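You operate a simulated robot arm through the tools that you are given. There is no shell and no other tool.

The job below is to be done with a simulated robot arm. You get a single attempt, and the scene is never put back.

TASK
Run-out check: centre the striped column by the laser and turn it once at slow speed.
Fine: offset 5 mm or less; laser off before the turn; hands off while it turns; the column must not slip; leave the white cube and the step knob.
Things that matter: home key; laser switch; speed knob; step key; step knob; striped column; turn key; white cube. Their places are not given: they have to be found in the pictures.

It is judged by the outcome, as a careful person would: the job done as asked, and still so three seconds after it is handed in. It fails if anything else is knocked over, pushed out of place, dropped, spilled or broken.

THE ROBOT
A 7-joint arm with a two-finger parallel gripper, fixed in place. Base frame: the origin is at the foot of the arm, x ahead of it, y to its left, z up. Readings come in m, degrees, newtons and seconds.
Its first joint turns from -166.0 to 166.0 degrees. Payload 4.4 kg.
The TCP is the grasp point between the finger pads, 0.023 m short of the fingertips. In the tool frame z runs along the fingers and y along their closing line. Largest opening 0.094 m; finger width 0.038, thickness 0.01; the body of the gripper, 0.054 by 0.096 m, starts 0.039 m behind the TCP.
Orientation is that of the tool frame in the base frame, as a unit quaternion [x, y, z, w]. With the fingers straight down and closing along the base's y, the tool's x points along the base's -x, its y along +y and its z along -z.

THE INTERFACE
- The arm moves only by the tool play_rows. Its argument "commands" is a list of rows, each a list of 7 numbers: the shift along the base's x, y, z in units of 150 mm (1.0 is 150 mm), then the turn, a rotation vector about the base's x, y, z in units of 45 degrees (1.0 is 45 degrees), then the opening in per cent of the stroke, from 0 (shut) to 100 (fully open). In form: [[tx, ty, tz, ax, ay, az, gripper], ...]. A call has 1 to 20 rows; each row is the pose to reach, as a shift and turn from the pose commanded when the call began. A call with a number of a shift or a turn outside -1 to 1 is refused whole. Rows are played at 5 a second. More than 0.05 m and 8.6 degrees between two rows, or a gripper value outside its range, and nothing of the call is played. A pose out of reach is approached as far as the arm can. The call stops where the force on the tool passes 90 N (or 10 N more than at its start, if that is more) or the arm is blocked; 0.2 s more then pass. The fingers move at their own pace (about 0.072 m/s each) and stop on an object; they squeeze with about 32 N. The grip force told is the motor's: it shows also when the fingers shut on nothing. Time passes only in rows, and 0.2 s behind the last, so rows that repeat a pose let the fingers close. The reply holds the time, the measured pose of the TCP, the force on the tool along the base axes, the opening and the grip force, in the units named above and with some noise, with the torque about the TCP (base axes, N m) and any sound that the robot's microphone picked up.
- Cameras (640 x 400 px; columns grow to the right, rows downward): "scene" is fixed at [0.3989, -0.5063, 1.3741]; the picture's right is [1.00, 0.10, 0.00], its down [0.04, -0.46, -0.88] and it looks along [-0.08, 0.88, -0.47] (base axes); focal length 356 px, centre (320, 200). "wrist" rides on the gripper at [0.086, 0.016, -0.075] in the tool frame; the picture's right is [-0.18, 0.98, 0.00], its down [-0.58, -0.11, -0.81] and it looks along [-0.79, -0.15, 0.59] (tool axes); focal length 243 px, centre (320, 200).
- get_image(camera): a new picture of that camera. The clock stands still meanwhile.
- locate(camera, pixels): for up to 12 pixels [column, row] of the newest picture of that camera ("zoom" is the newest enlarged one), the place [x, y, z] in the base frame of the surface seen there, good to about 0.002 m, but the place of the scene camera against the robot may be out by one fixed shift of up to 0.012 m in any direction. The clock stands still meanwhile.
- enlarge(camera, box): a new picture of the part [left, top, right, bottom] of that camera's present view, enlarged. The clock stands still meanwhile.
- sign_off(): hands the job in; it is judged then, once.

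Open the gripper and draw the arm clear of the work before you hand the job in, unless the task says otherwise.

The tools are called after "Request:" by a JSON object that holds its "method" and its "body". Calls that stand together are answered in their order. play_rows: Moves the arm, as the interface text tells. Its arguments: {"type":"object","properties":{"commands":{"type":"array","items":{"type":"array","items":{"type":"number"}}}},"required":["commands"]} The other tools are called the same way: get_image (camera) takes a picture; locate (camera, pixels) gives the place of the surface under pixels of a picture; enlarge (camera, box) takes an enlarged picture of a part of a camera's view; sign_off () hands the job in.

At the start:

```text
time_s: 0.0
tcp_pos: [0.7536, 0.1517, 1.1149]
ee_rot: [0.0, 1.0, -0.001, 0.001]
contact_force: [-0.6, 0.3, 0.1]
wrist_torque: [-0.01, 0.02, 0.01]
grip_width: 0.0936
gripper_force: 0.0
```

scene: 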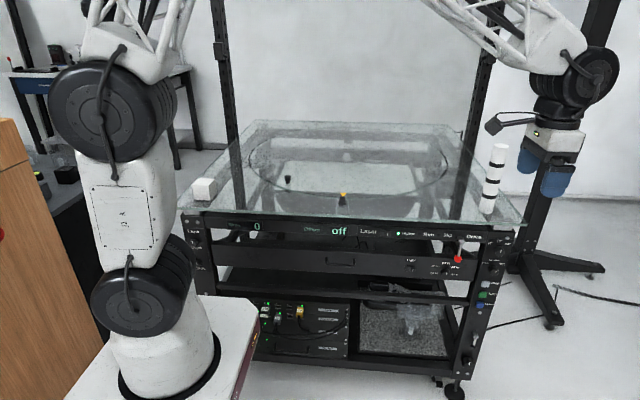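
wrist: 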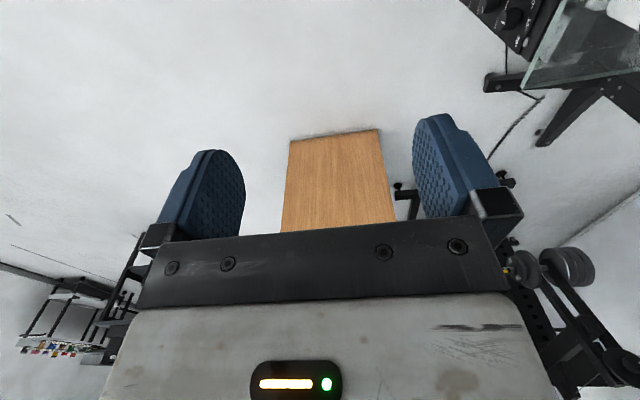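

The scene shows a glass turntable table with a display ("0", "off"), a striped column at about (492,180), a white cube at (205,188), and controls along the front edge. I'll enlarge several regions to read labels.

Request:
{"method": "enlarge", "body": {"camera": "scene", "box": [180, 200, 360, 312]}}

Request:
{"method": "enlarge", "body": {"camera": "scene", "box": [340, 200, 520, 312]}}

Request:
{"method": "enlarge", "body": {"camera": "scene", "box": [220, 110, 480, 272]}}

Request:
{"method": "enlarge", "body": {"camera": "scene", "box": [430, 250, 530, 400]}}

```text
3.56 times, centred on (270, 256) of scene
```

zoom: 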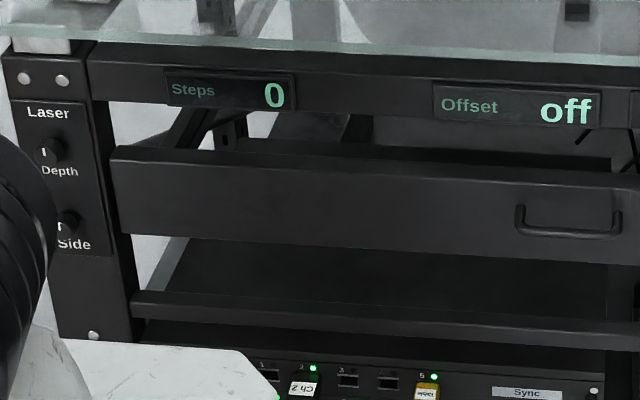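

```text
3.56 times, centred on (430, 256) of scene
```

zoom: 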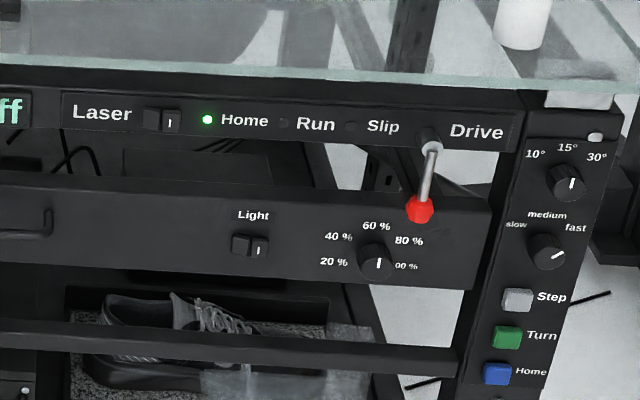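

```text
2.46 times, centred on (350, 191) of scene
```

zoom: 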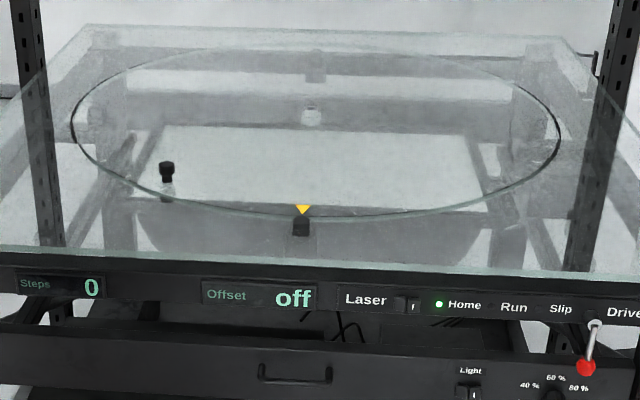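

```text
2.67 times, centred on (480, 325) of scene
```

zoom: 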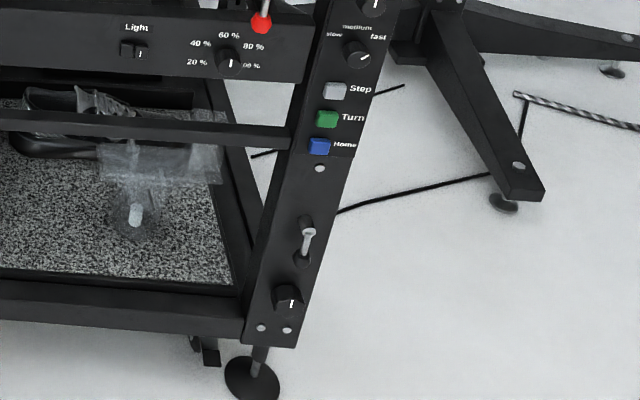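

I'll locate the main items: column, cube, disc rim points, controls.

Request:
{"method": "get_image", "body": {"camera": "scene"}}

Request:
{"method": "locate", "body": {"camera": "scene", "pixels": [[500, 146], [494, 180], [488, 208], [205, 188], [249, 160], [448, 160], [343, 197], [350, 131], [288, 180], [345, 160], [360, 215], [520, 222]]}}

Request:
{"method": "enlarge", "body": {"camera": "scene", "box": [430, 225, 520, 281]}}

Request:
{"method": "enlarge", "body": {"camera": "scene", "box": [450, 130, 530, 230]}}

```text
taken
```

scene: 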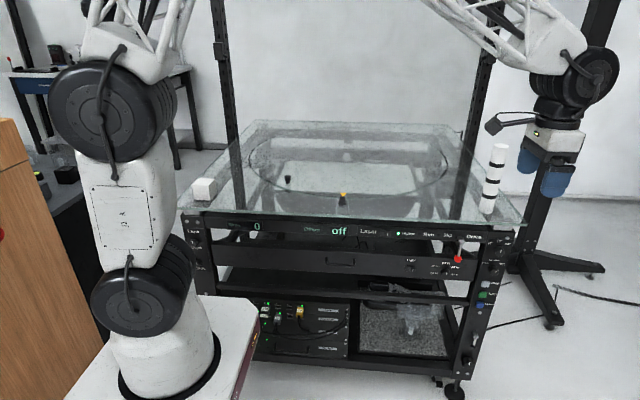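

```text
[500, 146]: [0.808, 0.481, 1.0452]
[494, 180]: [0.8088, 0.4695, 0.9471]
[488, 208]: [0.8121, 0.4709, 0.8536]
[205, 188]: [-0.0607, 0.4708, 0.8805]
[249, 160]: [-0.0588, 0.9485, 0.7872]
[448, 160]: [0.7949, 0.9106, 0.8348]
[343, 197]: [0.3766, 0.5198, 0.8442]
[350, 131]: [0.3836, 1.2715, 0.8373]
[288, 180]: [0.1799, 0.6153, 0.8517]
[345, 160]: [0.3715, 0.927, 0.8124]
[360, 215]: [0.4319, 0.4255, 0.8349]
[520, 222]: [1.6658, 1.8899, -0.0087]
```

```text
7.11 times, centred on (475, 253) of scene
```

zoom: 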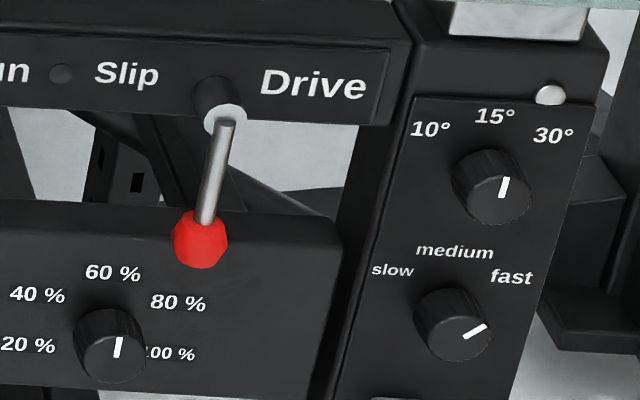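

```text
4.00 times, centred on (490, 180) of scene
```

zoom: 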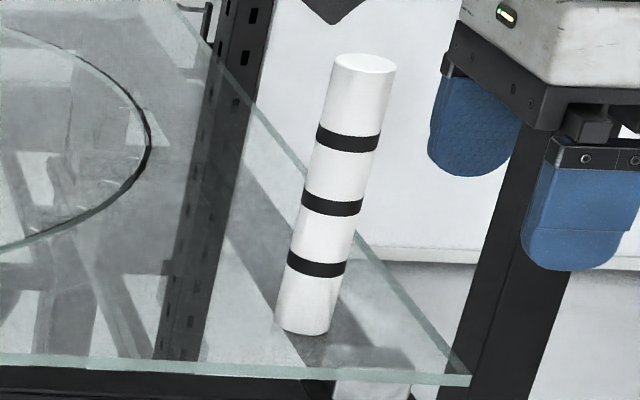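

Speed knob points to "fast", step knob at a detent near 15°/30°, and the laser is off. Now I locate the controls in the scene camera.

Request:
{"method": "locate", "body": {"camera": "scene", "pixels": [[387, 234], [389, 234], [493, 271], [494, 269], [485, 284], [482, 295], [480, 305], [458, 259], [499, 251], [399, 234], [492, 277], [470, 262]]}}

Request:
{"method": "enlarge", "body": {"camera": "scene", "box": [355, 215, 435, 265]}}

Request:
{"method": "enlarge", "body": {"camera": "scene", "box": [465, 230, 513, 320]}}

Request:
{"method": "locate", "body": {"camera": "zoom", "pixels": [[320, 200]]}}

```text
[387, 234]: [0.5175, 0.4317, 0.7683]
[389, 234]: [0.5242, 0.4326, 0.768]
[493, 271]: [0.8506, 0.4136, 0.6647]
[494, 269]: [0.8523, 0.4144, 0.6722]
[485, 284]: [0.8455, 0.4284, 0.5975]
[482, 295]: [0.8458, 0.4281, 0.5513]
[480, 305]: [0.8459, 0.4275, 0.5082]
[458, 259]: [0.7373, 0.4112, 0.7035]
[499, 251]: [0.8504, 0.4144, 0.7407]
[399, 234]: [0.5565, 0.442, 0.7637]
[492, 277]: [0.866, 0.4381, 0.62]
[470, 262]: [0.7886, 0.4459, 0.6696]
```

```text
8.00 times, centred on (395, 240) of scene
```

zoom: 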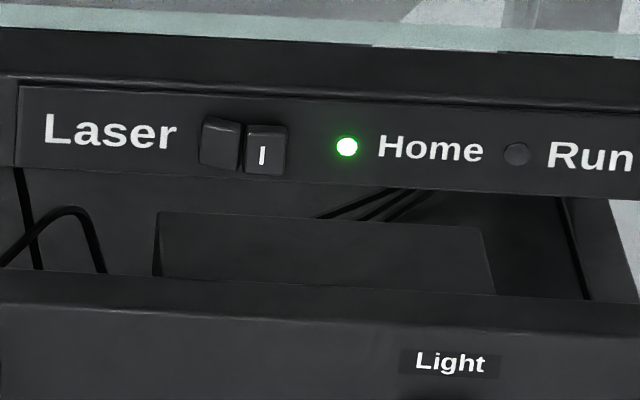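

```text
4.44 times, centred on (489, 275) of scene
```

zoom: 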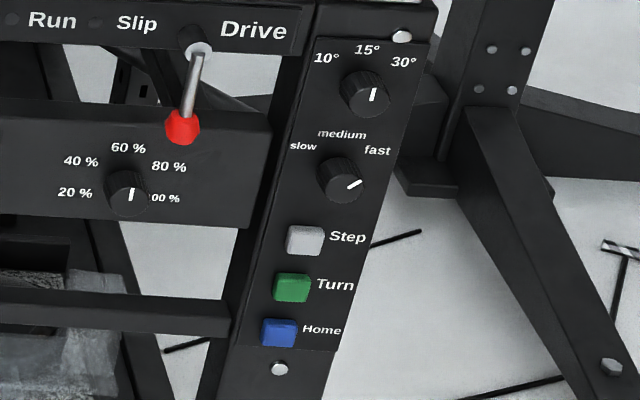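

```text
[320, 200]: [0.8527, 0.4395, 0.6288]
```

I'll zoom in on the glass disc to see its centre hub, the marker and the black peg.

Request:
{"method": "enlarge", "body": {"camera": "scene", "box": [300, 130, 396, 206]}}

Request:
{"method": "enlarge", "body": {"camera": "scene", "box": [236, 120, 316, 210]}}

Request:
{"method": "enlarge", "body": {"camera": "scene", "box": [380, 120, 476, 210]}}

Request:
{"method": "locate", "body": {"camera": "scene", "pixels": [[346, 153], [346, 158], [288, 178], [288, 185], [343, 203], [343, 193], [300, 194], [400, 193], [280, 136], [420, 136], [165, 398], [230, 310]]}}

```text
5.26 times, centred on (348, 168) of scene
```

zoom: 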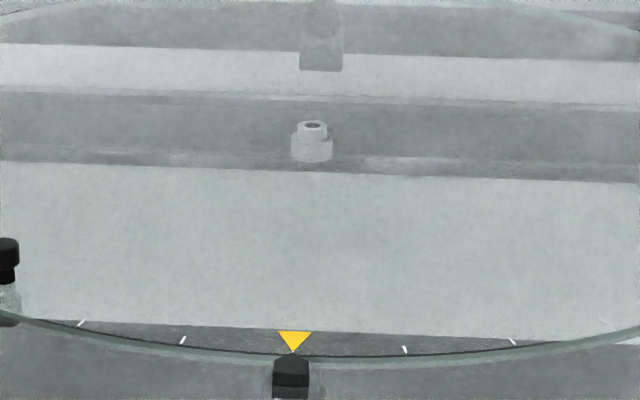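

```text
4.44 times, centred on (276, 165) of scene
```

zoom: 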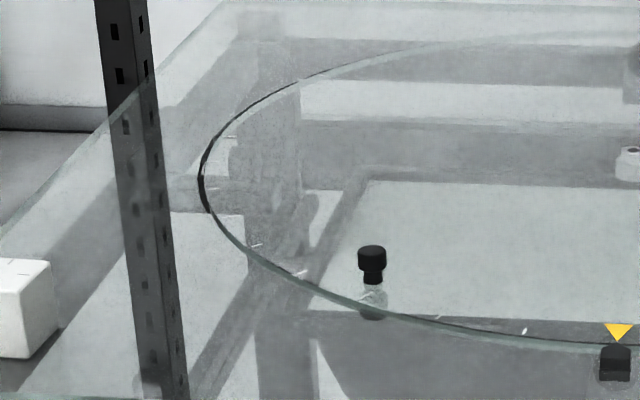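

```text
4.44 times, centred on (428, 165) of scene
```

zoom: 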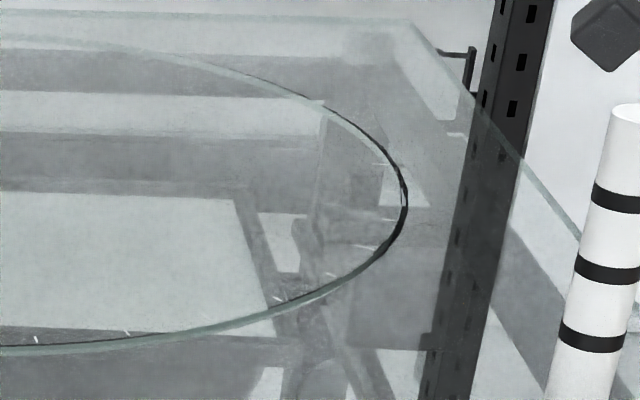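

```text
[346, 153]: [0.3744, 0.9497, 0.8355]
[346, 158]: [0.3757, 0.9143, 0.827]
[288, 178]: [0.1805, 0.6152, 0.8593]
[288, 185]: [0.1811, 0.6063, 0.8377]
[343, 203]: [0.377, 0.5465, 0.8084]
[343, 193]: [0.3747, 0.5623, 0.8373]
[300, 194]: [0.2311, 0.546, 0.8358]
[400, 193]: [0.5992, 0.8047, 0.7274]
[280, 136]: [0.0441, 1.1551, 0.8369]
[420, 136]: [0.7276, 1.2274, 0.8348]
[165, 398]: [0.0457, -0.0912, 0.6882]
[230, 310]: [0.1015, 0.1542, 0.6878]
```

I'll get the rim of the disc by locating tick marks and edge points in an enlarged view.

Request:
{"method": "enlarge", "body": {"camera": "scene", "box": [236, 120, 460, 260]}}

Request:
{"method": "locate", "body": {"camera": "zoom", "pixels": [[305, 211], [305, 216], [200, 205], [400, 212], [100, 175], [500, 190], [60, 140], [560, 150], [310, 94], [310, 102], [450, 44], [150, 44]]}}

```text
2.86 times, centred on (348, 190) of scene
```

zoom: 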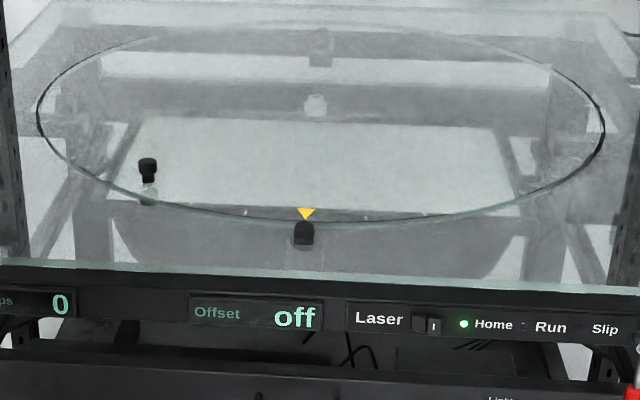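

```text
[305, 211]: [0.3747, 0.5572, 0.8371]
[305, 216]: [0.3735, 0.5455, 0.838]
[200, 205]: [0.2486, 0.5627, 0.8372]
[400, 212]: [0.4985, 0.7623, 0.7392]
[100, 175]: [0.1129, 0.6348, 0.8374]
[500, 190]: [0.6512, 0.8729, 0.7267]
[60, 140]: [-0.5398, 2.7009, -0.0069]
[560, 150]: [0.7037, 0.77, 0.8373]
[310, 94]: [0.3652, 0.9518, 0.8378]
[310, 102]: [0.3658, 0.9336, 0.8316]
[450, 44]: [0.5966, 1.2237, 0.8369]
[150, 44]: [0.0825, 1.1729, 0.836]
```

The speed knob is at roughly (0.851, 0.414, 0.67) and set to fast; the keys are at x≈0.846 and z≈0.598/0.551/0.508. I'll start tipping the tool so that it points along +y at the panel, keeping y well in front of it.

Request:
{"method": "play_rows", "body": {"commands": [[0.04, 0.0, -0.1, 0.125, 0, 0, 60], [0.08, 0.0, -0.2, 0.25, 0, 0, 60], [0.12, 0.0, -0.3, 0.375, 0, 0, 60], [0.16, 0.0, -0.4, 0.5, 0, 0, 60], [0.2, 0.0, -0.5, 0.625, 0, 0, 60], [0.24, 0.0, -0.6, 0.75, 0, 0, 60], [0.28, 0.0, -0.7, 0.875, 0, 0, 60], [0.3, 0.0, -0.8, 1.0, 0, 0, 60]]}}

Request:
{"method": "play_rows", "body": {"commands": [[0.04, 0.05, -0.1, 0.125, 0, 0, 60], [0.08, 0.1, -0.2, 0.25, 0, 0, 60], [0.12, 0.15, -0.3, 0.375, 0, 0, 60], [0.16, 0.2, -0.4, 0.5, 0, 0, 60], [0.2, 0.25, -0.5, 0.625, 0, 0, 60], [0.24, 0.3, -0.6, 0.75, 0, 0, 60], [0.28, 0.35, -0.7, 0.875, 0, 0, 60], [0.3, 0.4, -0.8, 1.0, 0, 0, 60]]}}

Request:
{"method": "get_image", "body": {"camera": "scene"}}

Request:
{"method": "get_image", "body": {"camera": "wrist"}}

```text
time_s: 1.8
tcp_pos: [0.8002, 0.1508, 0.9962]
ee_rot: [0.0, 0.923, 0.384, 0.001]
contact_force: [0.6, 0.1, 0.2]
wrist_torque: [-0.02, 0.01, 0.0]
grip_width: 0.0565
gripper_force: 0.0
```

```text
time_s: 3.6
tcp_pos: [0.8428, 0.2122, 0.8762]
ee_rot: [-0.001, 0.706, 0.708, 0.001]
contact_force: [0.0, 0.4, -0.4]
wrist_torque: [0.02, 0.01, 0.0]
grip_width: 0.0562
gripper_force: 0.0
```

```text
taken
```

scene: 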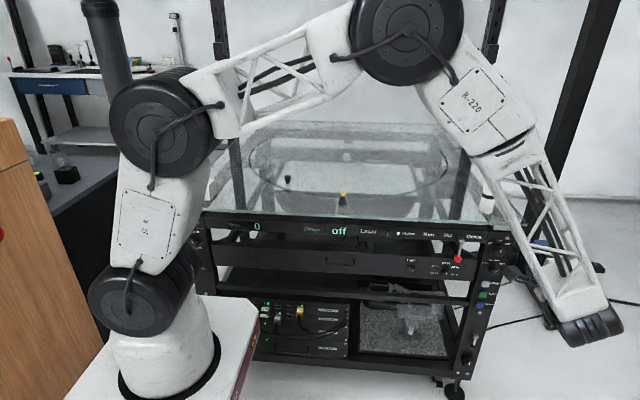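

```text
taken
```

wrist: 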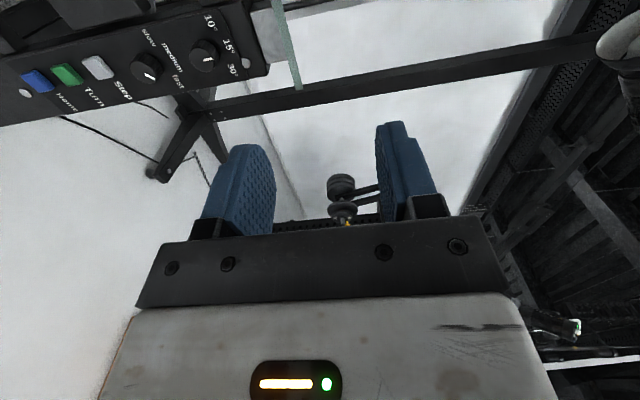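

The wrist camera now sees the panel: step knob (204,55), speed knob (147,68), Step key (98,67), Turn key (67,74), Home key (38,80). I'll locate those in the unbiased wrist frame and compare with the scene.

Request:
{"method": "locate", "body": {"camera": "wrist", "pixels": [[148, 70], [150, 76], [205, 55], [98, 67], [67, 74], [38, 80], [180, 90], [170, 65]]}}

Request:
{"method": "enlarge", "body": {"camera": "wrist", "box": [0, 0, 270, 130]}}

```text
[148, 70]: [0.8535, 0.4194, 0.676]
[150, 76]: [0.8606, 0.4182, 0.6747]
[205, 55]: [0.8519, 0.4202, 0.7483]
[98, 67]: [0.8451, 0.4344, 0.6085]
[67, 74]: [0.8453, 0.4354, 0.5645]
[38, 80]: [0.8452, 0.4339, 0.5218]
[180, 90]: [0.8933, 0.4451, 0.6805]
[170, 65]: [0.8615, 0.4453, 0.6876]
```

```text
2.37 times, centred on (135, 65) of wrist
```

zoom: 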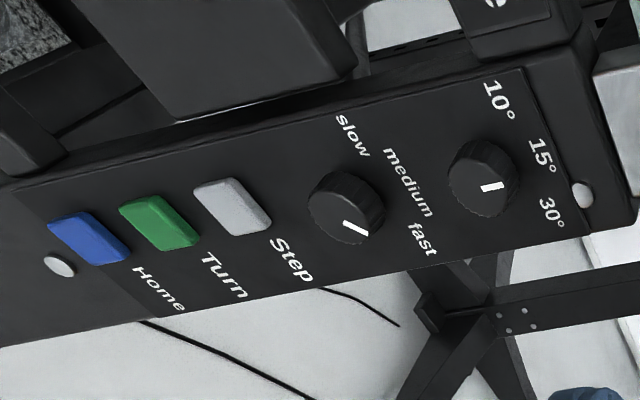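

Wrist-versus-scene shift looks about (0, +0.006, +0.010). I'll measure the speed knob's face and edges accurately.

Request:
{"method": "locate", "body": {"camera": "zoom", "pixels": [[330, 182], [312, 205], [338, 236], [366, 230], [345, 213], [361, 232], [345, 222], [355, 185], [475, 188], [505, 186], [380, 200], [320, 225]]}}

Request:
{"method": "enlarge", "body": {"camera": "wrist", "box": [115, 40, 195, 100]}}

```text
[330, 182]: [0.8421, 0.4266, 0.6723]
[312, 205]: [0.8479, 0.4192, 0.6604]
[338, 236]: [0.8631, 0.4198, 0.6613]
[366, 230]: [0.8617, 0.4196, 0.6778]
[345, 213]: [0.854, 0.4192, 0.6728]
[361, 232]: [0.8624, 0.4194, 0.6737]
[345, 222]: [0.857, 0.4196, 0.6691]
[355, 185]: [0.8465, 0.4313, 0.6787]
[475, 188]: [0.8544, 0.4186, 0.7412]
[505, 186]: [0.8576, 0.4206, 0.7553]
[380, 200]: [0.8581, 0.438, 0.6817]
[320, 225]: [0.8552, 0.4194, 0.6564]
```

```text
6.67 times, centred on (155, 70) of wrist
```

zoom: 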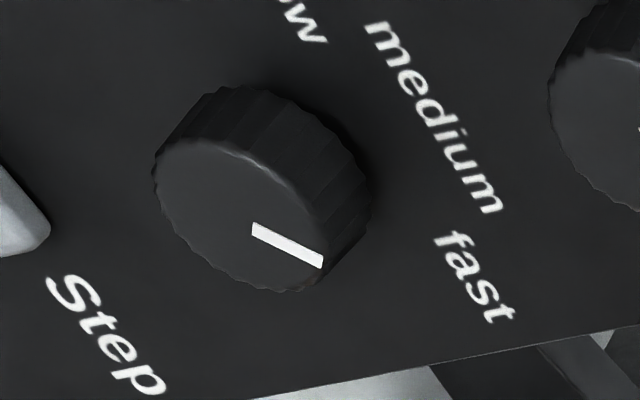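

Next I locate the face centre and pointer ends in this zoom to obtain the knob axis and pointer angle.

Request:
{"method": "locate", "body": {"camera": "zoom", "pixels": [[240, 213], [255, 230], [318, 261], [160, 180], [195, 145], [298, 285], [325, 250], [230, 270], [280, 165]]}}

```text
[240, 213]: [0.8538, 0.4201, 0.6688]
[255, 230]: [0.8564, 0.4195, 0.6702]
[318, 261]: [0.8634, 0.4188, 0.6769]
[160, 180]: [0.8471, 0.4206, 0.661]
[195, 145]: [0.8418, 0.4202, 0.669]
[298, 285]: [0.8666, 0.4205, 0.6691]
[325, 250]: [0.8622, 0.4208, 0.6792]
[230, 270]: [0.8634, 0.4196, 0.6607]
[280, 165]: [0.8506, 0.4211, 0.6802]
```

Knob axis is about (0.8543, 0.6695), radius ≈0.0125, face at y=0.420, and the pointer is ≈50° clockwise of vertical. I move in front of it with the gripper pre-rotated +50° about y, so that it can then be turned −100°.

Request:
{"method": "play_rows", "body": {"commands": [[0.01, 0.05, -0.2, 0, 0.11, 0, 50], [0.02, 0.1, -0.4, 0, 0.22, 0, 50], [0.04, 0.15, -0.6, 0, 0.33, 0, 50], [0.06, 0.2, -0.8, 0, 0.44, 0, 50], [0.072, 0.25, -0.95, 0, 0.55, 0, 50]]}}

Request:
{"method": "play_rows", "body": {"commands": [[0, 0.1, -0.1, 0, 0.14, 0, 50], [0, 0.2, -0.2, 0, 0.28, 0, 50], [0, 0.3, -0.3, 0, 0.42, 0, 50], [0, 0.4, -0.42, 0, 0.56, 0, 50], [0, 0.4, -0.42, 0, 0.56, 0, 50]]}}

Request:
{"method": "get_image", "body": {"camera": "wrist"}}

Request:
{"method": "get_image", "body": {"camera": "scene"}}

```text
time_s: 4.8
tcp_pos: [0.853, 0.2487, 0.7348]
ee_rot: [0.152, 0.691, 0.69, -0.152]
contact_force: [1.3, -0.1, 0.7]
wrist_torque: [-0.06, -0.04, 0.03]
grip_width: 0.0471
gripper_force: 0.0
```

```text
time_s: 6.0
tcp_pos: [0.8559, 0.309, 0.6714]
ee_rot: [0.299, 0.641, 0.641, -0.298]
contact_force: [-0.1, -1.0, -1.1]
wrist_torque: [0.03, -0.02, 0.0]
grip_width: 0.0468
gripper_force: 0.0
```

```text
taken
```

wrist: 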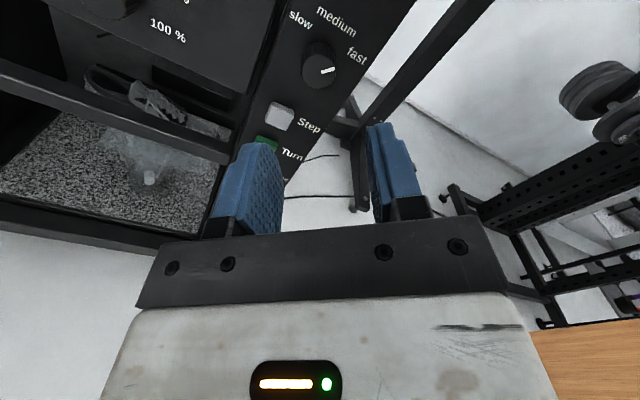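

```text
taken
```

scene: 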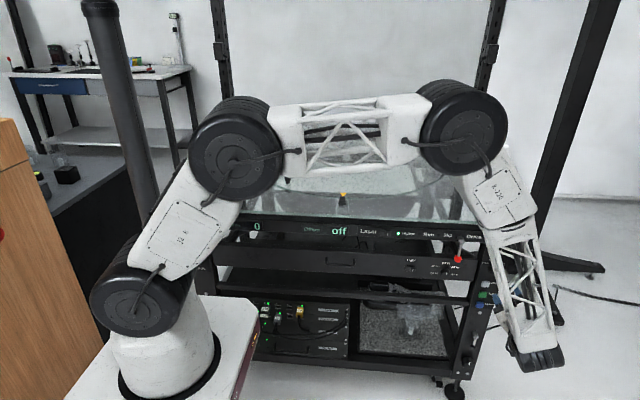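

The knob face is near (318,70) in the wrist picture; I locate it again from here for confirmation.

Request:
{"method": "enlarge", "body": {"camera": "wrist", "box": [270, 30, 370, 110]}}

Request:
{"method": "locate", "body": {"camera": "zoom", "pixels": [[320, 200], [340, 230], [300, 230], [320, 260], [260, 230], [380, 230]]}}

```text
5.00 times, centred on (320, 70) of wrist
```

zoom: 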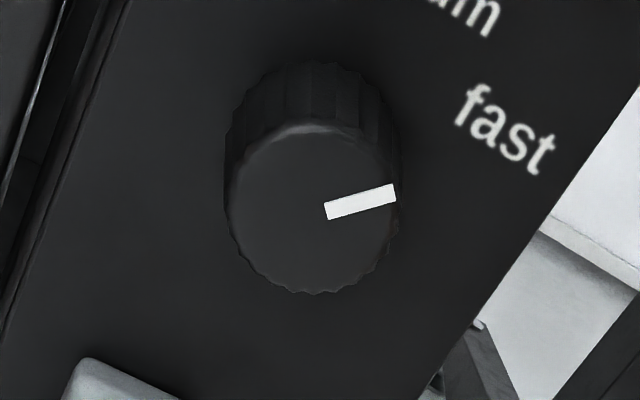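

```text
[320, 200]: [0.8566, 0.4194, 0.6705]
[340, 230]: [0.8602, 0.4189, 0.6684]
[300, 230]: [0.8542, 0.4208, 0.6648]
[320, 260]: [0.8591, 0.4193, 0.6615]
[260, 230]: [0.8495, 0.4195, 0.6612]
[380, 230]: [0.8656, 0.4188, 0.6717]
```

Face centre agrees at about (0.855, 0.669). I advance so the fingertips straddle the knob (TCP y≈0.417), then close.

Request:
{"method": "play_rows", "body": {"commands": [[-0.003, 0.15, -0.012, 0, 0, 0, 50], [-0.005, 0.3, -0.014, 0, 0, 0, 50], [-0.005, 0.45, -0.014, 0, 0, 0, 50], [-0.005, 0.58, -0.014, 0, 0, 0, 50], [-0.005, 0.66, -0.014, 0, 0, 0, 50], [-0.005, 0.72, -0.014, 0, 0, 0, 50], [-0.005, 0.72, -0.014, 0, 0, 0, 50]]}}

Request:
{"method": "get_image", "body": {"camera": "wrist"}}

Request:
{"method": "get_image", "body": {"camera": "scene"}}

```text
time_s: 7.6
tcp_pos: [0.8523, 0.419, 0.6672]
ee_rot: [0.299, 0.641, 0.641, -0.298]
contact_force: [0.8, -0.5, 0.4]
wrist_torque: [0.0, -0.04, -0.01]
grip_width: 0.047
gripper_force: 0.1
```

```text
taken
```

wrist: 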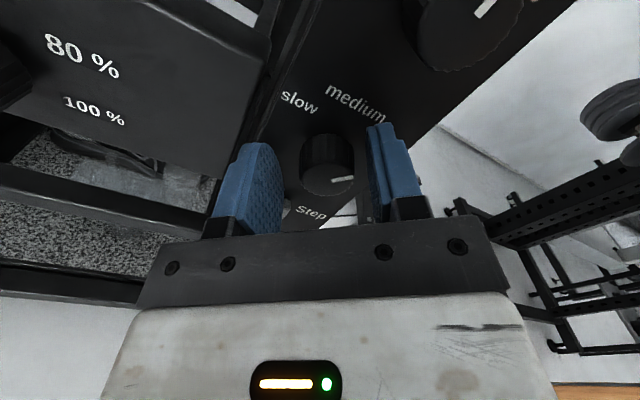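

```text
taken
```

scene: 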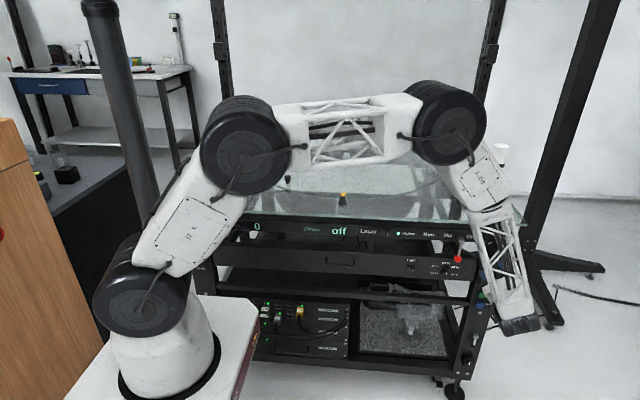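

The knob sits centred between the fingers in the wrist view (300–355 px). I close the gripper on it.

Request:
{"method": "play_rows", "body": {"commands": [[0, 0, 0, 0, 0, 0, 20], [0, 0, 0, 0, 0, 0, 15], [0, 0, 0, 0, 0, 0, 10], [0, 0, 0, 0, 0, 0, 10]]}}

Request:
{"method": "get_image", "body": {"camera": "wrist"}}

```text
time_s: 8.6
tcp_pos: [0.854, 0.4182, 0.6707]
ee_rot: [0.298, 0.641, 0.642, -0.298]
contact_force: [40.6, 6.9, 23.4]
wrist_torque: [0.32, -0.09, -0.92]
grip_width: 0.0274
gripper_force: 45.6
```

```text
taken
```

wrist: 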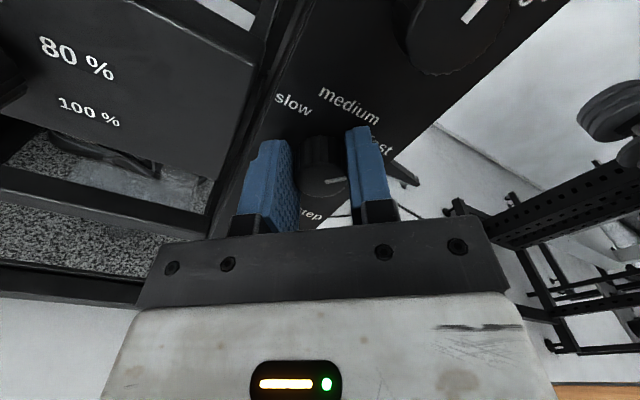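

The knob is gripped (width 0.0274) but with a side force of about 47 N toward (+x,+z), meaning I am slightly off-centre. I ease the tool that way.

Request:
{"method": "play_rows", "body": {"commands": [[0.005, 0, 0.003, 0, 0, 0, 10], [0.01, 0, 0.006, 0, 0, 0, 10]]}}

```text
time_s: 9.2
tcp_pos: [0.8543, 0.4169, 0.6687]
ee_rot: [0.298, 0.641, 0.641, -0.299]
contact_force: [19.8, -13.1, 42.3]
wrist_torque: [1.06, -0.2, -0.3]
grip_width: 0.0279
gripper_force: 45.3
```

Force is now (20, −13, 42) N. I move slightly more in +z and back off y by a millimetre.

Request:
{"method": "play_rows", "body": {"commands": [[0.002, -0.004, 0.006, 0, 0, 0, 10], [0.004, -0.006, 0.014, 0, 0, 0, 10]]}}

```text
time_s: 9.8
tcp_pos: [0.8557, 0.4175, 0.67]
ee_rot: [0.299, 0.641, 0.641, -0.298]
contact_force: [35.3, 8.4, 17.9]
wrist_torque: [0.57, -0.26, -0.51]
grip_width: 0.0274
gripper_force: 44.7
```

Request:
{"method": "play_rows", "body": {"commands": [[0.006, 0, 0.003, 0, 0, 0, 10], [0.012, 0, 0.006, 0, 0, 0, 10]]}}

```text
time_s: 10.4
tcp_pos: [0.8544, 0.4177, 0.6689]
ee_rot: [0.299, 0.641, 0.64, -0.3]
contact_force: [3.8, 9.2, 14.6]
wrist_torque: [-0.25, -0.2, -0.57]
grip_width: 0.0275
gripper_force: 44.6
```

Side force has dropped to about 15 N. Now I turn the knob counter-clockwise (negative about y), first 40°.

Request:
{"method": "play_rows", "body": {"commands": [[0.003, 0, 0.005, 0, -0.11, 0, 10], [0.003, 0, 0.005, 0, -0.22, 0, 10], [0.003, 0, 0.005, 0, -0.33, 0, 10], [0.003, 0, 0.005, 0, -0.44, 0, 10], [0.003, 0, 0.005, 0, -0.55, 0, 10], [0.003, 0, 0.005, 0, -0.66, 0, 10], [0.003, 0, 0.005, 0, -0.77, 0, 10], [0.003, 0, 0.005, 0, -0.88, 0, 10]]}}

Request:
{"method": "get_image", "body": {"camera": "wrist"}}

```text
time_s: 12.2
tcp_pos: [0.8571, 0.4171, 0.668]
ee_rot: [0.065, 0.705, 0.703, -0.064]
contact_force: [-25.0, 15.0, -78.7]
wrist_torque: [-1.49, -0.11, 0.64]
grip_width: 0.0278
gripper_force: 45.0
```

```text
taken
```

wrist: 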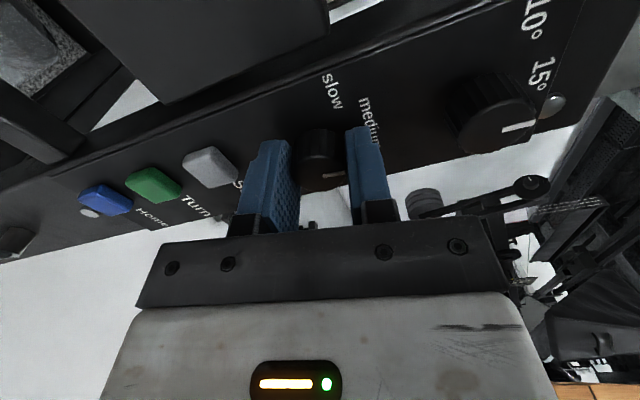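

The knob follows the gripper. Side force is −79 N in z, so the tool sits too high now; I relieve by lowering ~2.5 mm before continuing.

Request:
{"method": "play_rows", "body": {"commands": [[-0.002, 0, -0.008, 0, 0, 0, 10], [-0.006, 0, -0.016, 0, 0, 0, 10]]}}

```text
time_s: 12.8
tcp_pos: [0.8591, 0.4162, 0.6702]
ee_rot: [0.063, 0.705, 0.704, -0.063]
contact_force: [-6.4, -4.7, -51.8]
wrist_torque: [-1.3, -0.19, -0.63]
grip_width: 0.0332
gripper_force: 27.0
```

Grip width changed to 0.0332; I look before continuing.

Request:
{"method": "get_image", "body": {"camera": "wrist"}}

Request:
{"method": "play_rows", "body": {"commands": [[0, 0, -0.007, 0, 0, 0, 10], [0, 0, -0.014, 0, 0, 0, 10]]}}

```text
taken
```

wrist: 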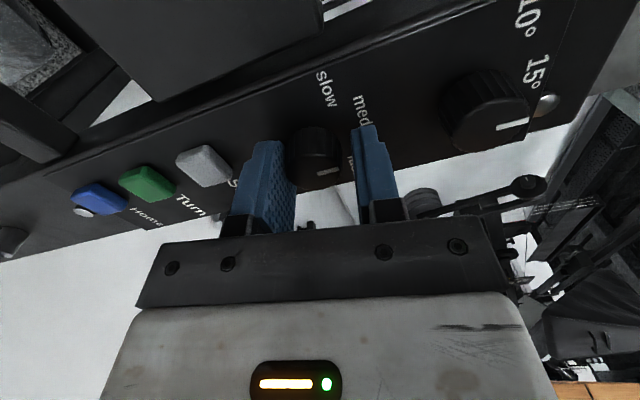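

```text
time_s: 13.4
tcp_pos: [0.8589, 0.4186, 0.6676]
ee_rot: [0.063, 0.705, 0.704, -0.063]
contact_force: [-4.6, -16.3, -38.5]
wrist_torque: [-0.88, -0.09, 0.17]
grip_width: 0.0278
gripper_force: 26.9
```

Request:
{"method": "play_rows", "body": {"commands": [[0, 0, -0.007, 0, 0, 0, 5], [0, 0, -0.014, 0, 0, 0, 5], [0, 0, -0.014, 0, 0, 0, 5]]}}

Request:
{"method": "get_image", "body": {"camera": "wrist"}}

```text
time_s: 14.2
tcp_pos: [0.858, 0.4187, 0.6684]
ee_rot: [0.063, 0.703, 0.705, -0.064]
contact_force: [-15.0, -11.3, 10.5]
wrist_torque: [0.32, 0.0, 0.52]
grip_width: 0.0275
gripper_force: 44.9
```

```text
taken
```

wrist: 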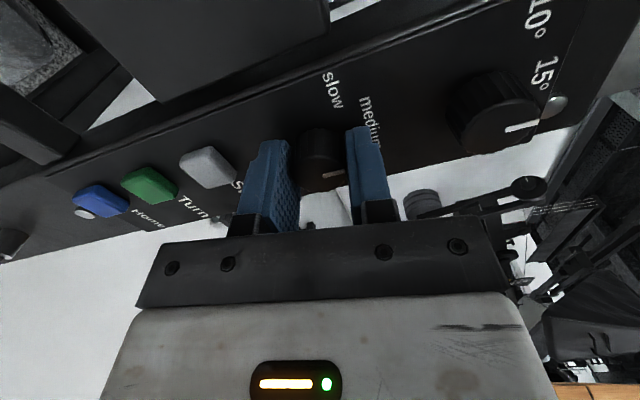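

Side force is now small. I continue turning another 42°, while shifting x back ~3 mm toward the knob axis.

Request:
{"method": "play_rows", "body": {"commands": [[-0.004, 0, 0, 0, -0.1, 0, 5], [-0.008, 0, 0, 0, -0.2, 0, 5], [-0.012, 0, 0, 0, -0.3, 0, 5], [-0.014, 0, 0, 0, -0.4, 0, 5], [-0.016, 0, 0, 0, -0.5, 0, 5]]}}

Request:
{"method": "get_image", "body": {"camera": "wrist"}}

```text
time_s: 15.4
tcp_pos: [0.8563, 0.4187, 0.6681]
ee_rot: [-0.076, 0.702, 0.704, 0.076]
contact_force: [15.0, 2.2, 38.0]
wrist_torque: [0.53, 0.05, 0.4]
grip_width: 0.0273
gripper_force: 45.1
```

```text
taken
```

wrist: 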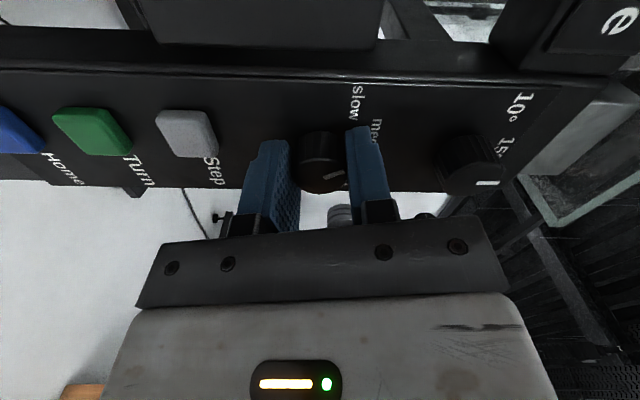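

Request:
{"method": "play_rows", "body": {"commands": [[0.003, 0, 0.006, 0, -0.1, 0, 5], [0.003, 0, 0.01, 0, -0.2, 0, 5], [0.003, 0, 0.012, 0, -0.3, 0, 5], [0.003, 0, 0.012, 0, -0.4, 0, 5], [0.003, 0, 0.012, 0, -0.5, 0, 5]]}}

Request:
{"method": "get_image", "body": {"camera": "wrist"}}

```text
time_s: 16.6
tcp_pos: [0.8548, 0.4178, 0.6679]
ee_rot: [-0.211, 0.675, 0.674, 0.211]
contact_force: [-14.6, 2.6, 46.9]
wrist_torque: [0.87, 0.39, 0.39]
grip_width: 0.0278
gripper_force: 45.3
```

```text
taken
```

wrist: 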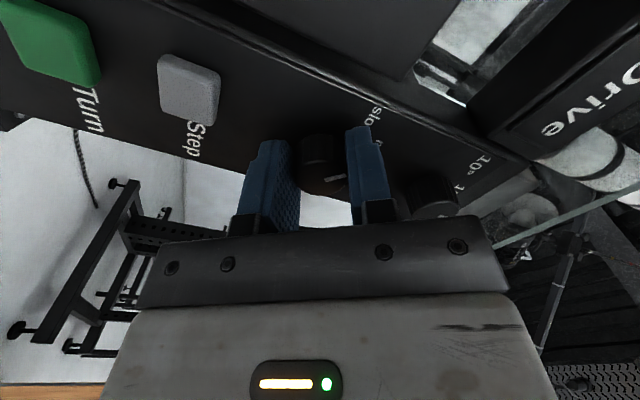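

Rotated 85° so far; I turn the last ~20° with a small z relief.

Request:
{"method": "play_rows", "body": {"commands": [[-0.002, 0, 0.008, 0, -0.1, 0, 5], [-0.004, 0, 0.012, 0, -0.2, 0, 5], [-0.004, 0, 0.012, 0, -0.3, 0, 5], [-0.004, 0, 0.012, 0, -0.38, 0, 5], [-0.004, 0, 0.012, 0, -0.44, 0, 5]]}}

Request:
{"method": "get_image", "body": {"camera": "wrist"}}

Request:
{"method": "get_image", "body": {"camera": "scene"}}

```text
time_s: 17.8
tcp_pos: [0.8541, 0.4167, 0.6659]
ee_rot: [-0.323, 0.63, 0.628, 0.323]
contact_force: [-0.9, -22.8, -27.8]
wrist_torque: [-0.59, 0.16, 0.02]
grip_width: 0.0275
gripper_force: 44.6
```

```text
taken
```

wrist: 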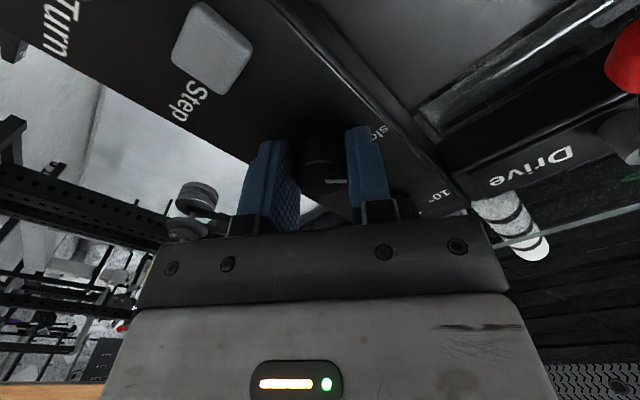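

```text
taken
```

scene: 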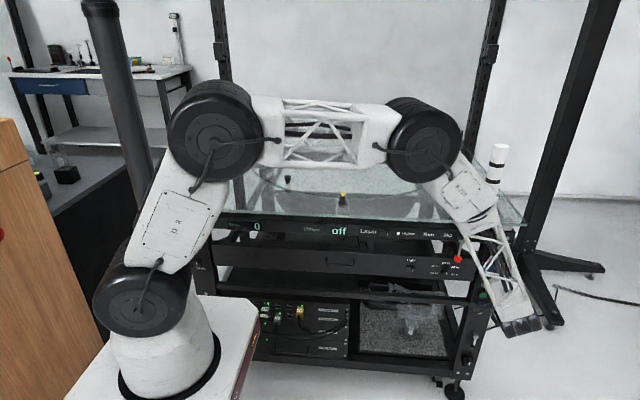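

The pointer has stayed with the gripper; I open the fingers and back straight off to inspect.

Request:
{"method": "play_rows", "body": {"commands": [[0, 0, 0, 0, 0, 0, 45], [0, 0, 0, 0, 0, 0, 45], [0, -0.15, 0, 0, 0, 0, 45], [0, -0.4, 0, 0, 0, 0, 45], [0, -0.7, 0, 0, 0, 0, 45], [0, -0.9, 0, 0, 0, 0, 45]]}}

Request:
{"method": "get_image", "body": {"camera": "wrist"}}

Request:
{"method": "enlarge", "body": {"camera": "wrist", "box": [230, 0, 450, 130]}}

```text
time_s: 19.2
tcp_pos: [0.8559, 0.2792, 0.669]
ee_rot: [-0.324, 0.629, 0.629, 0.324]
contact_force: [-0.8, -0.5, 0.2]
wrist_torque: [-0.03, -0.04, 0.02]
grip_width: 0.0424
gripper_force: 0.0
```

```text
taken
```

wrist: 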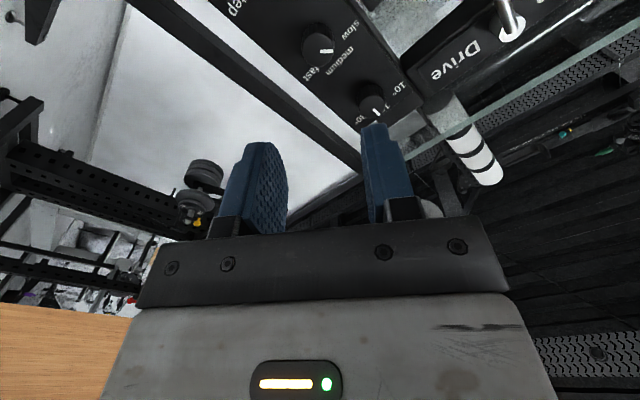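

```text
2.91 times, centred on (340, 65) of wrist
```

zoom: 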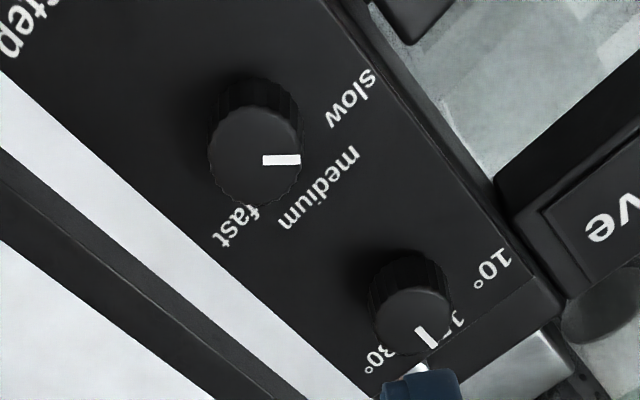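

The pointer is now on the slow side. I measure its true angle.

Request:
{"method": "enlarge", "body": {"camera": "wrist", "box": [290, 10, 360, 80]}}

Request:
{"method": "locate", "body": {"camera": "wrist", "pixels": [[321, 51], [332, 51], [354, 30], [345, 65], [314, 76], [374, 113], [378, 120]]}}

```text
5.71 times, centred on (325, 45) of wrist
```

zoom: 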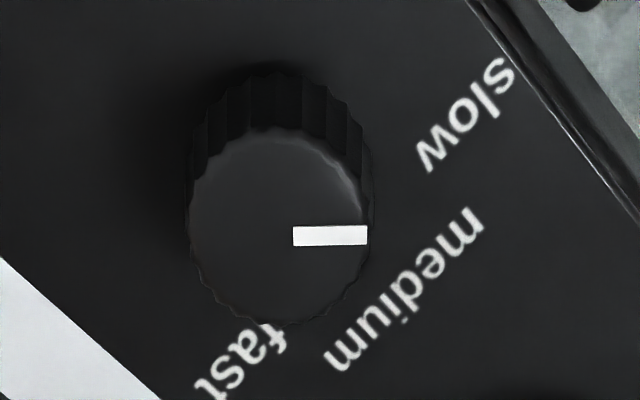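

```text
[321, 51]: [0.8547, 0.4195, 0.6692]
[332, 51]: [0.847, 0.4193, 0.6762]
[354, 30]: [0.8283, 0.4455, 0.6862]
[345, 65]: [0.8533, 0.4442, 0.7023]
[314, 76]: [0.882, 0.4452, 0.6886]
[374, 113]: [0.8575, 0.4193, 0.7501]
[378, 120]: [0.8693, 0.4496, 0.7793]
```

Pointer is ≈48° counter-clockwise, symmetric with the initial fast position, i.e. slow. Now I move left toward the laser switch while rotating the gripper back and shutting the fingers.

Request:
{"method": "play_rows", "body": {"commands": [[-0.12, -0.02, 0.08, 0, 0.14, 0, 0], [-0.26, -0.04, 0.16, 0, 0.28, 0, 0], [-0.42, -0.06, 0.24, 0, 0.42, 0, 0], [-0.58, -0.08, 0.32, 0, 0.56, 0, 0], [-0.74, -0.1, 0.4, 0, 0.7, 0, 0], [-0.9, -0.1, 0.48, 0, 0.84, 0, 0], [-1.0, -0.1, 0.56, 0, 0.98, 0, 0]]}}

Request:
{"method": "play_rows", "body": {"commands": [[-0.16, 0, 0.05, 0, 0.07, 0, 0], [-0.32, 0, 0.1, 0, 0.13, 0, 0], [-0.5, 0, 0.14, 0, 0.2, 0, 0], [-0.7, 0, 0.14, 0, 0.22, 0, 0], [-0.88, 0, 0.14, 0, 0.22, 0, 0], [-0.97, 0, 0.14, 0, 0.22, 0, 0]]}}

Request:
{"method": "get_image", "body": {"camera": "wrist"}}

Request:
{"method": "get_image", "body": {"camera": "scene"}}

```text
time_s: 20.8
tcp_pos: [0.7045, 0.2677, 0.7534]
ee_rot: [-0.063, 0.704, 0.704, 0.064]
contact_force: [1.2, 0.2, -0.8]
wrist_torque: [-0.01, 0.03, 0.0]
grip_width: 0.0
gripper_force: 32.1
```

```text
time_s: 22.2
tcp_pos: [0.5598, 0.268, 0.7732]
ee_rot: [-0.003, 0.708, 0.707, 0.003]
contact_force: [0.4, 0.1, -0.7]
wrist_torque: [-0.01, 0.02, 0.01]
grip_width: 0.0
gripper_force: 32.2
```

```text
taken
```

wrist: 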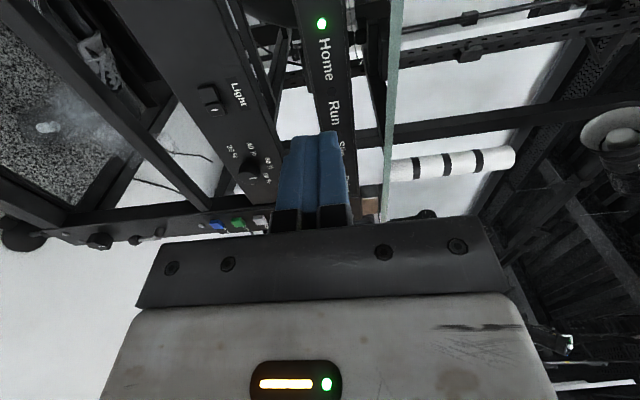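

```text
taken
```

scene: 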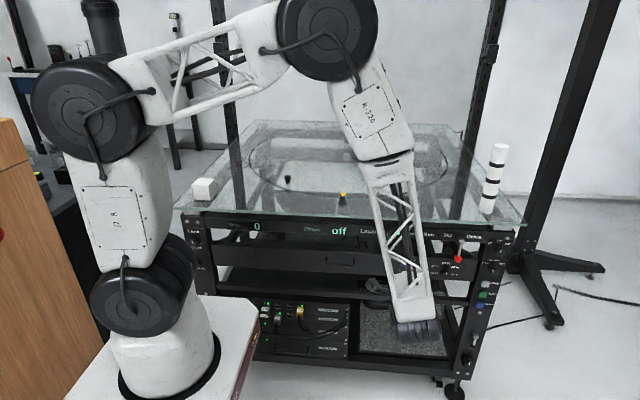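

The Home light is at (322,22) in the wrist view; the rocker lies further left, so I shift x by −0.09 m to see it.

Request:
{"method": "play_rows", "body": {"commands": [[-0.2, 0, 0, 0, 0, 0, 0], [-0.4, 0, 0, 0, 0, 0, 0], [-0.6, 0, 0, 0, 0, 0, 0]]}}

Request:
{"method": "get_image", "body": {"camera": "wrist"}}

Request:
{"method": "enlarge", "body": {"camera": "wrist", "box": [270, 0, 390, 75]}}

```text
time_s: 23.0
tcp_pos: [0.4682, 0.2664, 0.7738]
ee_rot: [-0.004, 0.707, 0.707, 0.003]
contact_force: [0.7, 0.2, -0.7]
wrist_torque: [0.02, 0.0, 0.0]
grip_width: 0.0
gripper_force: 32.0
```

```text
taken
```

wrist: 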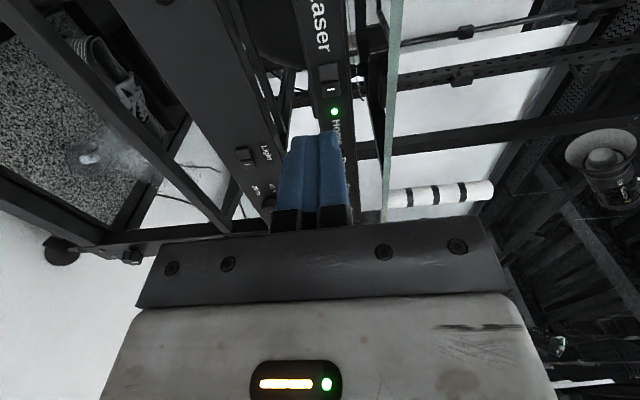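

```text
5.33 times, centred on (330, 38) of wrist
```

zoom: 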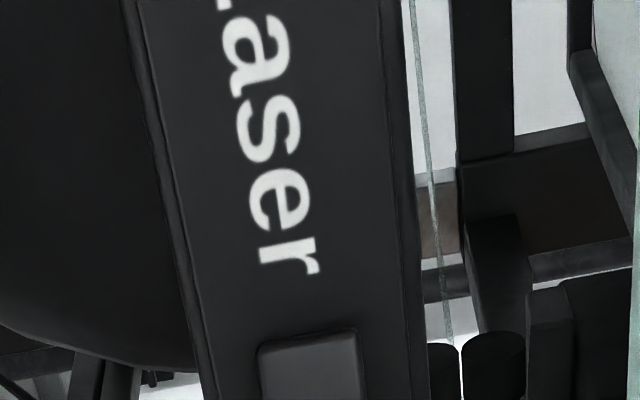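

Request:
{"method": "enlarge", "body": {"camera": "wrist", "box": [290, 50, 370, 125]}}

Request:
{"method": "locate", "body": {"camera": "wrist", "pixels": [[328, 72], [329, 79], [330, 85], [332, 90], [332, 95], [324, 88], [337, 86], [334, 111], [395, 150]]}}

```text
5.33 times, centred on (330, 88) of wrist
```

zoom: 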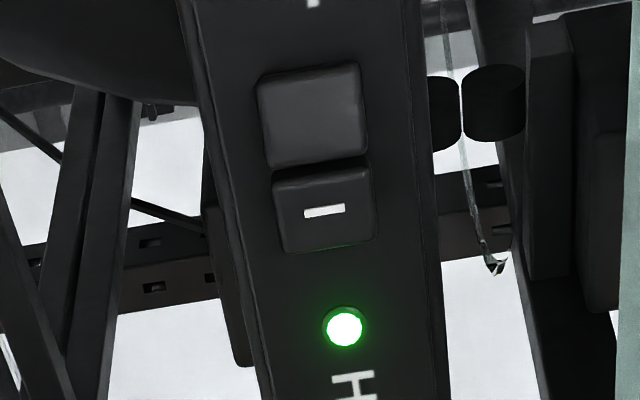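

```text
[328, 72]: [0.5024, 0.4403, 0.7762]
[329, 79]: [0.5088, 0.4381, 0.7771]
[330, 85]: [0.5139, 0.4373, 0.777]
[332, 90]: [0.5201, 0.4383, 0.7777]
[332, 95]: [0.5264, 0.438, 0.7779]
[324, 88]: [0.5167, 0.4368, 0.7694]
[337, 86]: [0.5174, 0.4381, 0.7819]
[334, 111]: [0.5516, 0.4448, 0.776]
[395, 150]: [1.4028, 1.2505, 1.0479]
```

The rocker spans x≈0.496–0.529 with the raised "I" half on the right (centre ≈0.521, z≈0.777, y≈0.438). I line up at x≈0.527 and advance, then press slowly.

Request:
{"method": "play_rows", "body": {"commands": [[0.2, 0.1, 0.02, 0, 0, 0, 0], [0.39, 0.35, 0.02, 0, 0, 0, 0], [0.39, 0.6, 0.02, 0, 0, 0, 0], [0.39, 0.8, 0.02, 0, 0, 0, 0], [0.39, 0.93, 0.02, 0, 0, 0, 0]]}}

Request:
{"method": "get_image", "body": {"camera": "wrist"}}

```text
time_s: 24.2
tcp_pos: [0.5262, 0.4055, 0.7785]
ee_rot: [-0.002, 0.707, 0.707, 0.002]
contact_force: [-0.7, -0.1, 0.0]
wrist_torque: [0.04, 0.01, 0.02]
grip_width: 0.0
gripper_force: 32.0
```

```text
taken
```

wrist: 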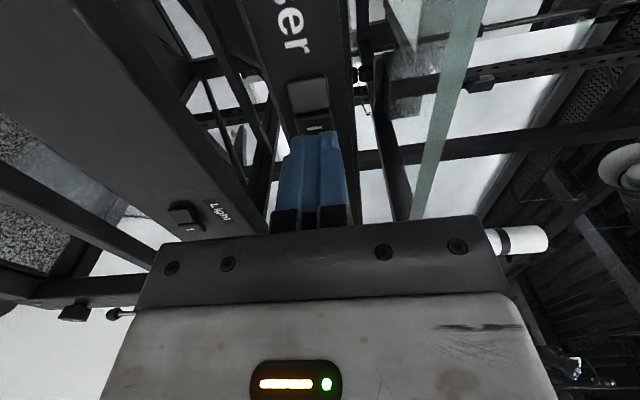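

Aligned; now I press in small steps of about 3 mm.

Request:
{"method": "play_rows", "body": {"commands": [[0, 0.03, 0, 0, 0, 0, 0], [0, 0.06, 0, 0, 0, 0, 0], [0, 0.08, 0, 0, 0, 0, 0], [0, 0.1, 0, 0, 0, 0, 0]]}}

Request:
{"method": "enlarge", "body": {"camera": "scene", "box": [200, 200, 520, 260]}}

```text
time_s: 25.0
tcp_pos: [0.5277, 0.4154, 0.7761]
ee_rot: [0.001, 0.707, 0.707, 0.004]
contact_force: [0.4, -33.8, 11.3]
wrist_torque: [0.15, 0.26, 0.48]
grip_width: 0.0
gripper_force: 32.5
stopped in row 4: the force on the tool passed its limit at 109 N (the readings are from after the stop); the commanded pose is now the measured one
```

```text
2.00 times, centred on (360, 230) of scene
```

zoom: 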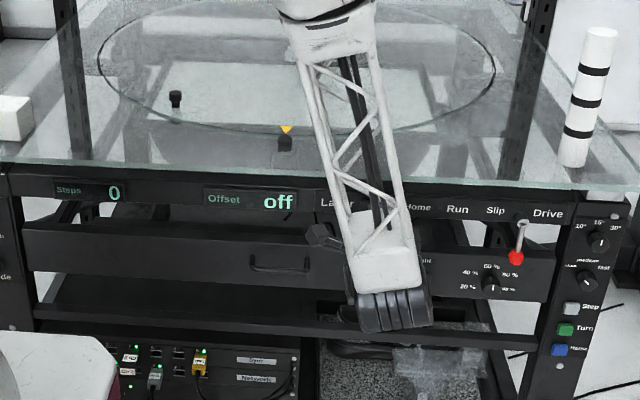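

109 N, and the display still says off. I back off 4 cm and inspect the rocker.

Request:
{"method": "play_rows", "body": {"commands": [[0, -0.1, 0, 0, 0, 0, 0], [-0.1, -0.4, 0, 0, 0, 0, 0], [-0.3, -0.8, 0, 0, 0, 0, 0], [-0.4, -1.0, 0, 0, 0, 0, 0]]}}

Request:
{"method": "enlarge", "body": {"camera": "wrist", "box": [290, 50, 370, 125]}}

Request:
{"method": "enlarge", "body": {"camera": "scene", "box": [280, 210, 440, 260]}}

```text
refused: row 3 steps farther than a row can; nothing moved
```

```text
5.33 times, centred on (330, 88) of wrist
```

zoom: 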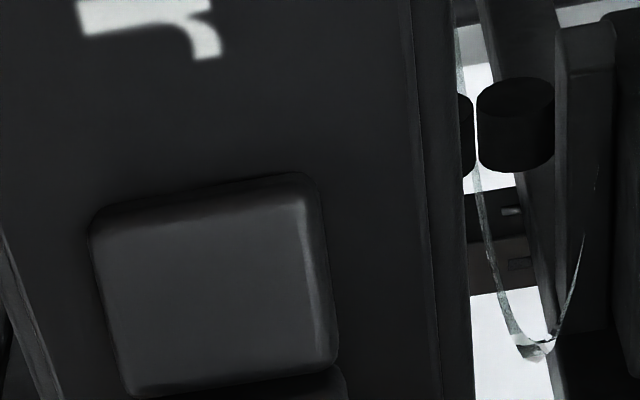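

```text
4.00 times, centred on (360, 235) of scene
```

zoom: 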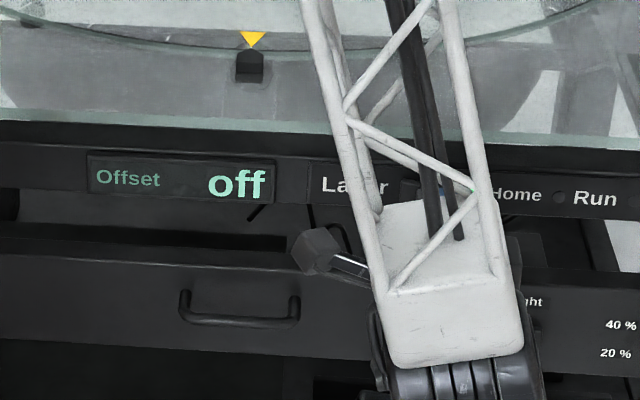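

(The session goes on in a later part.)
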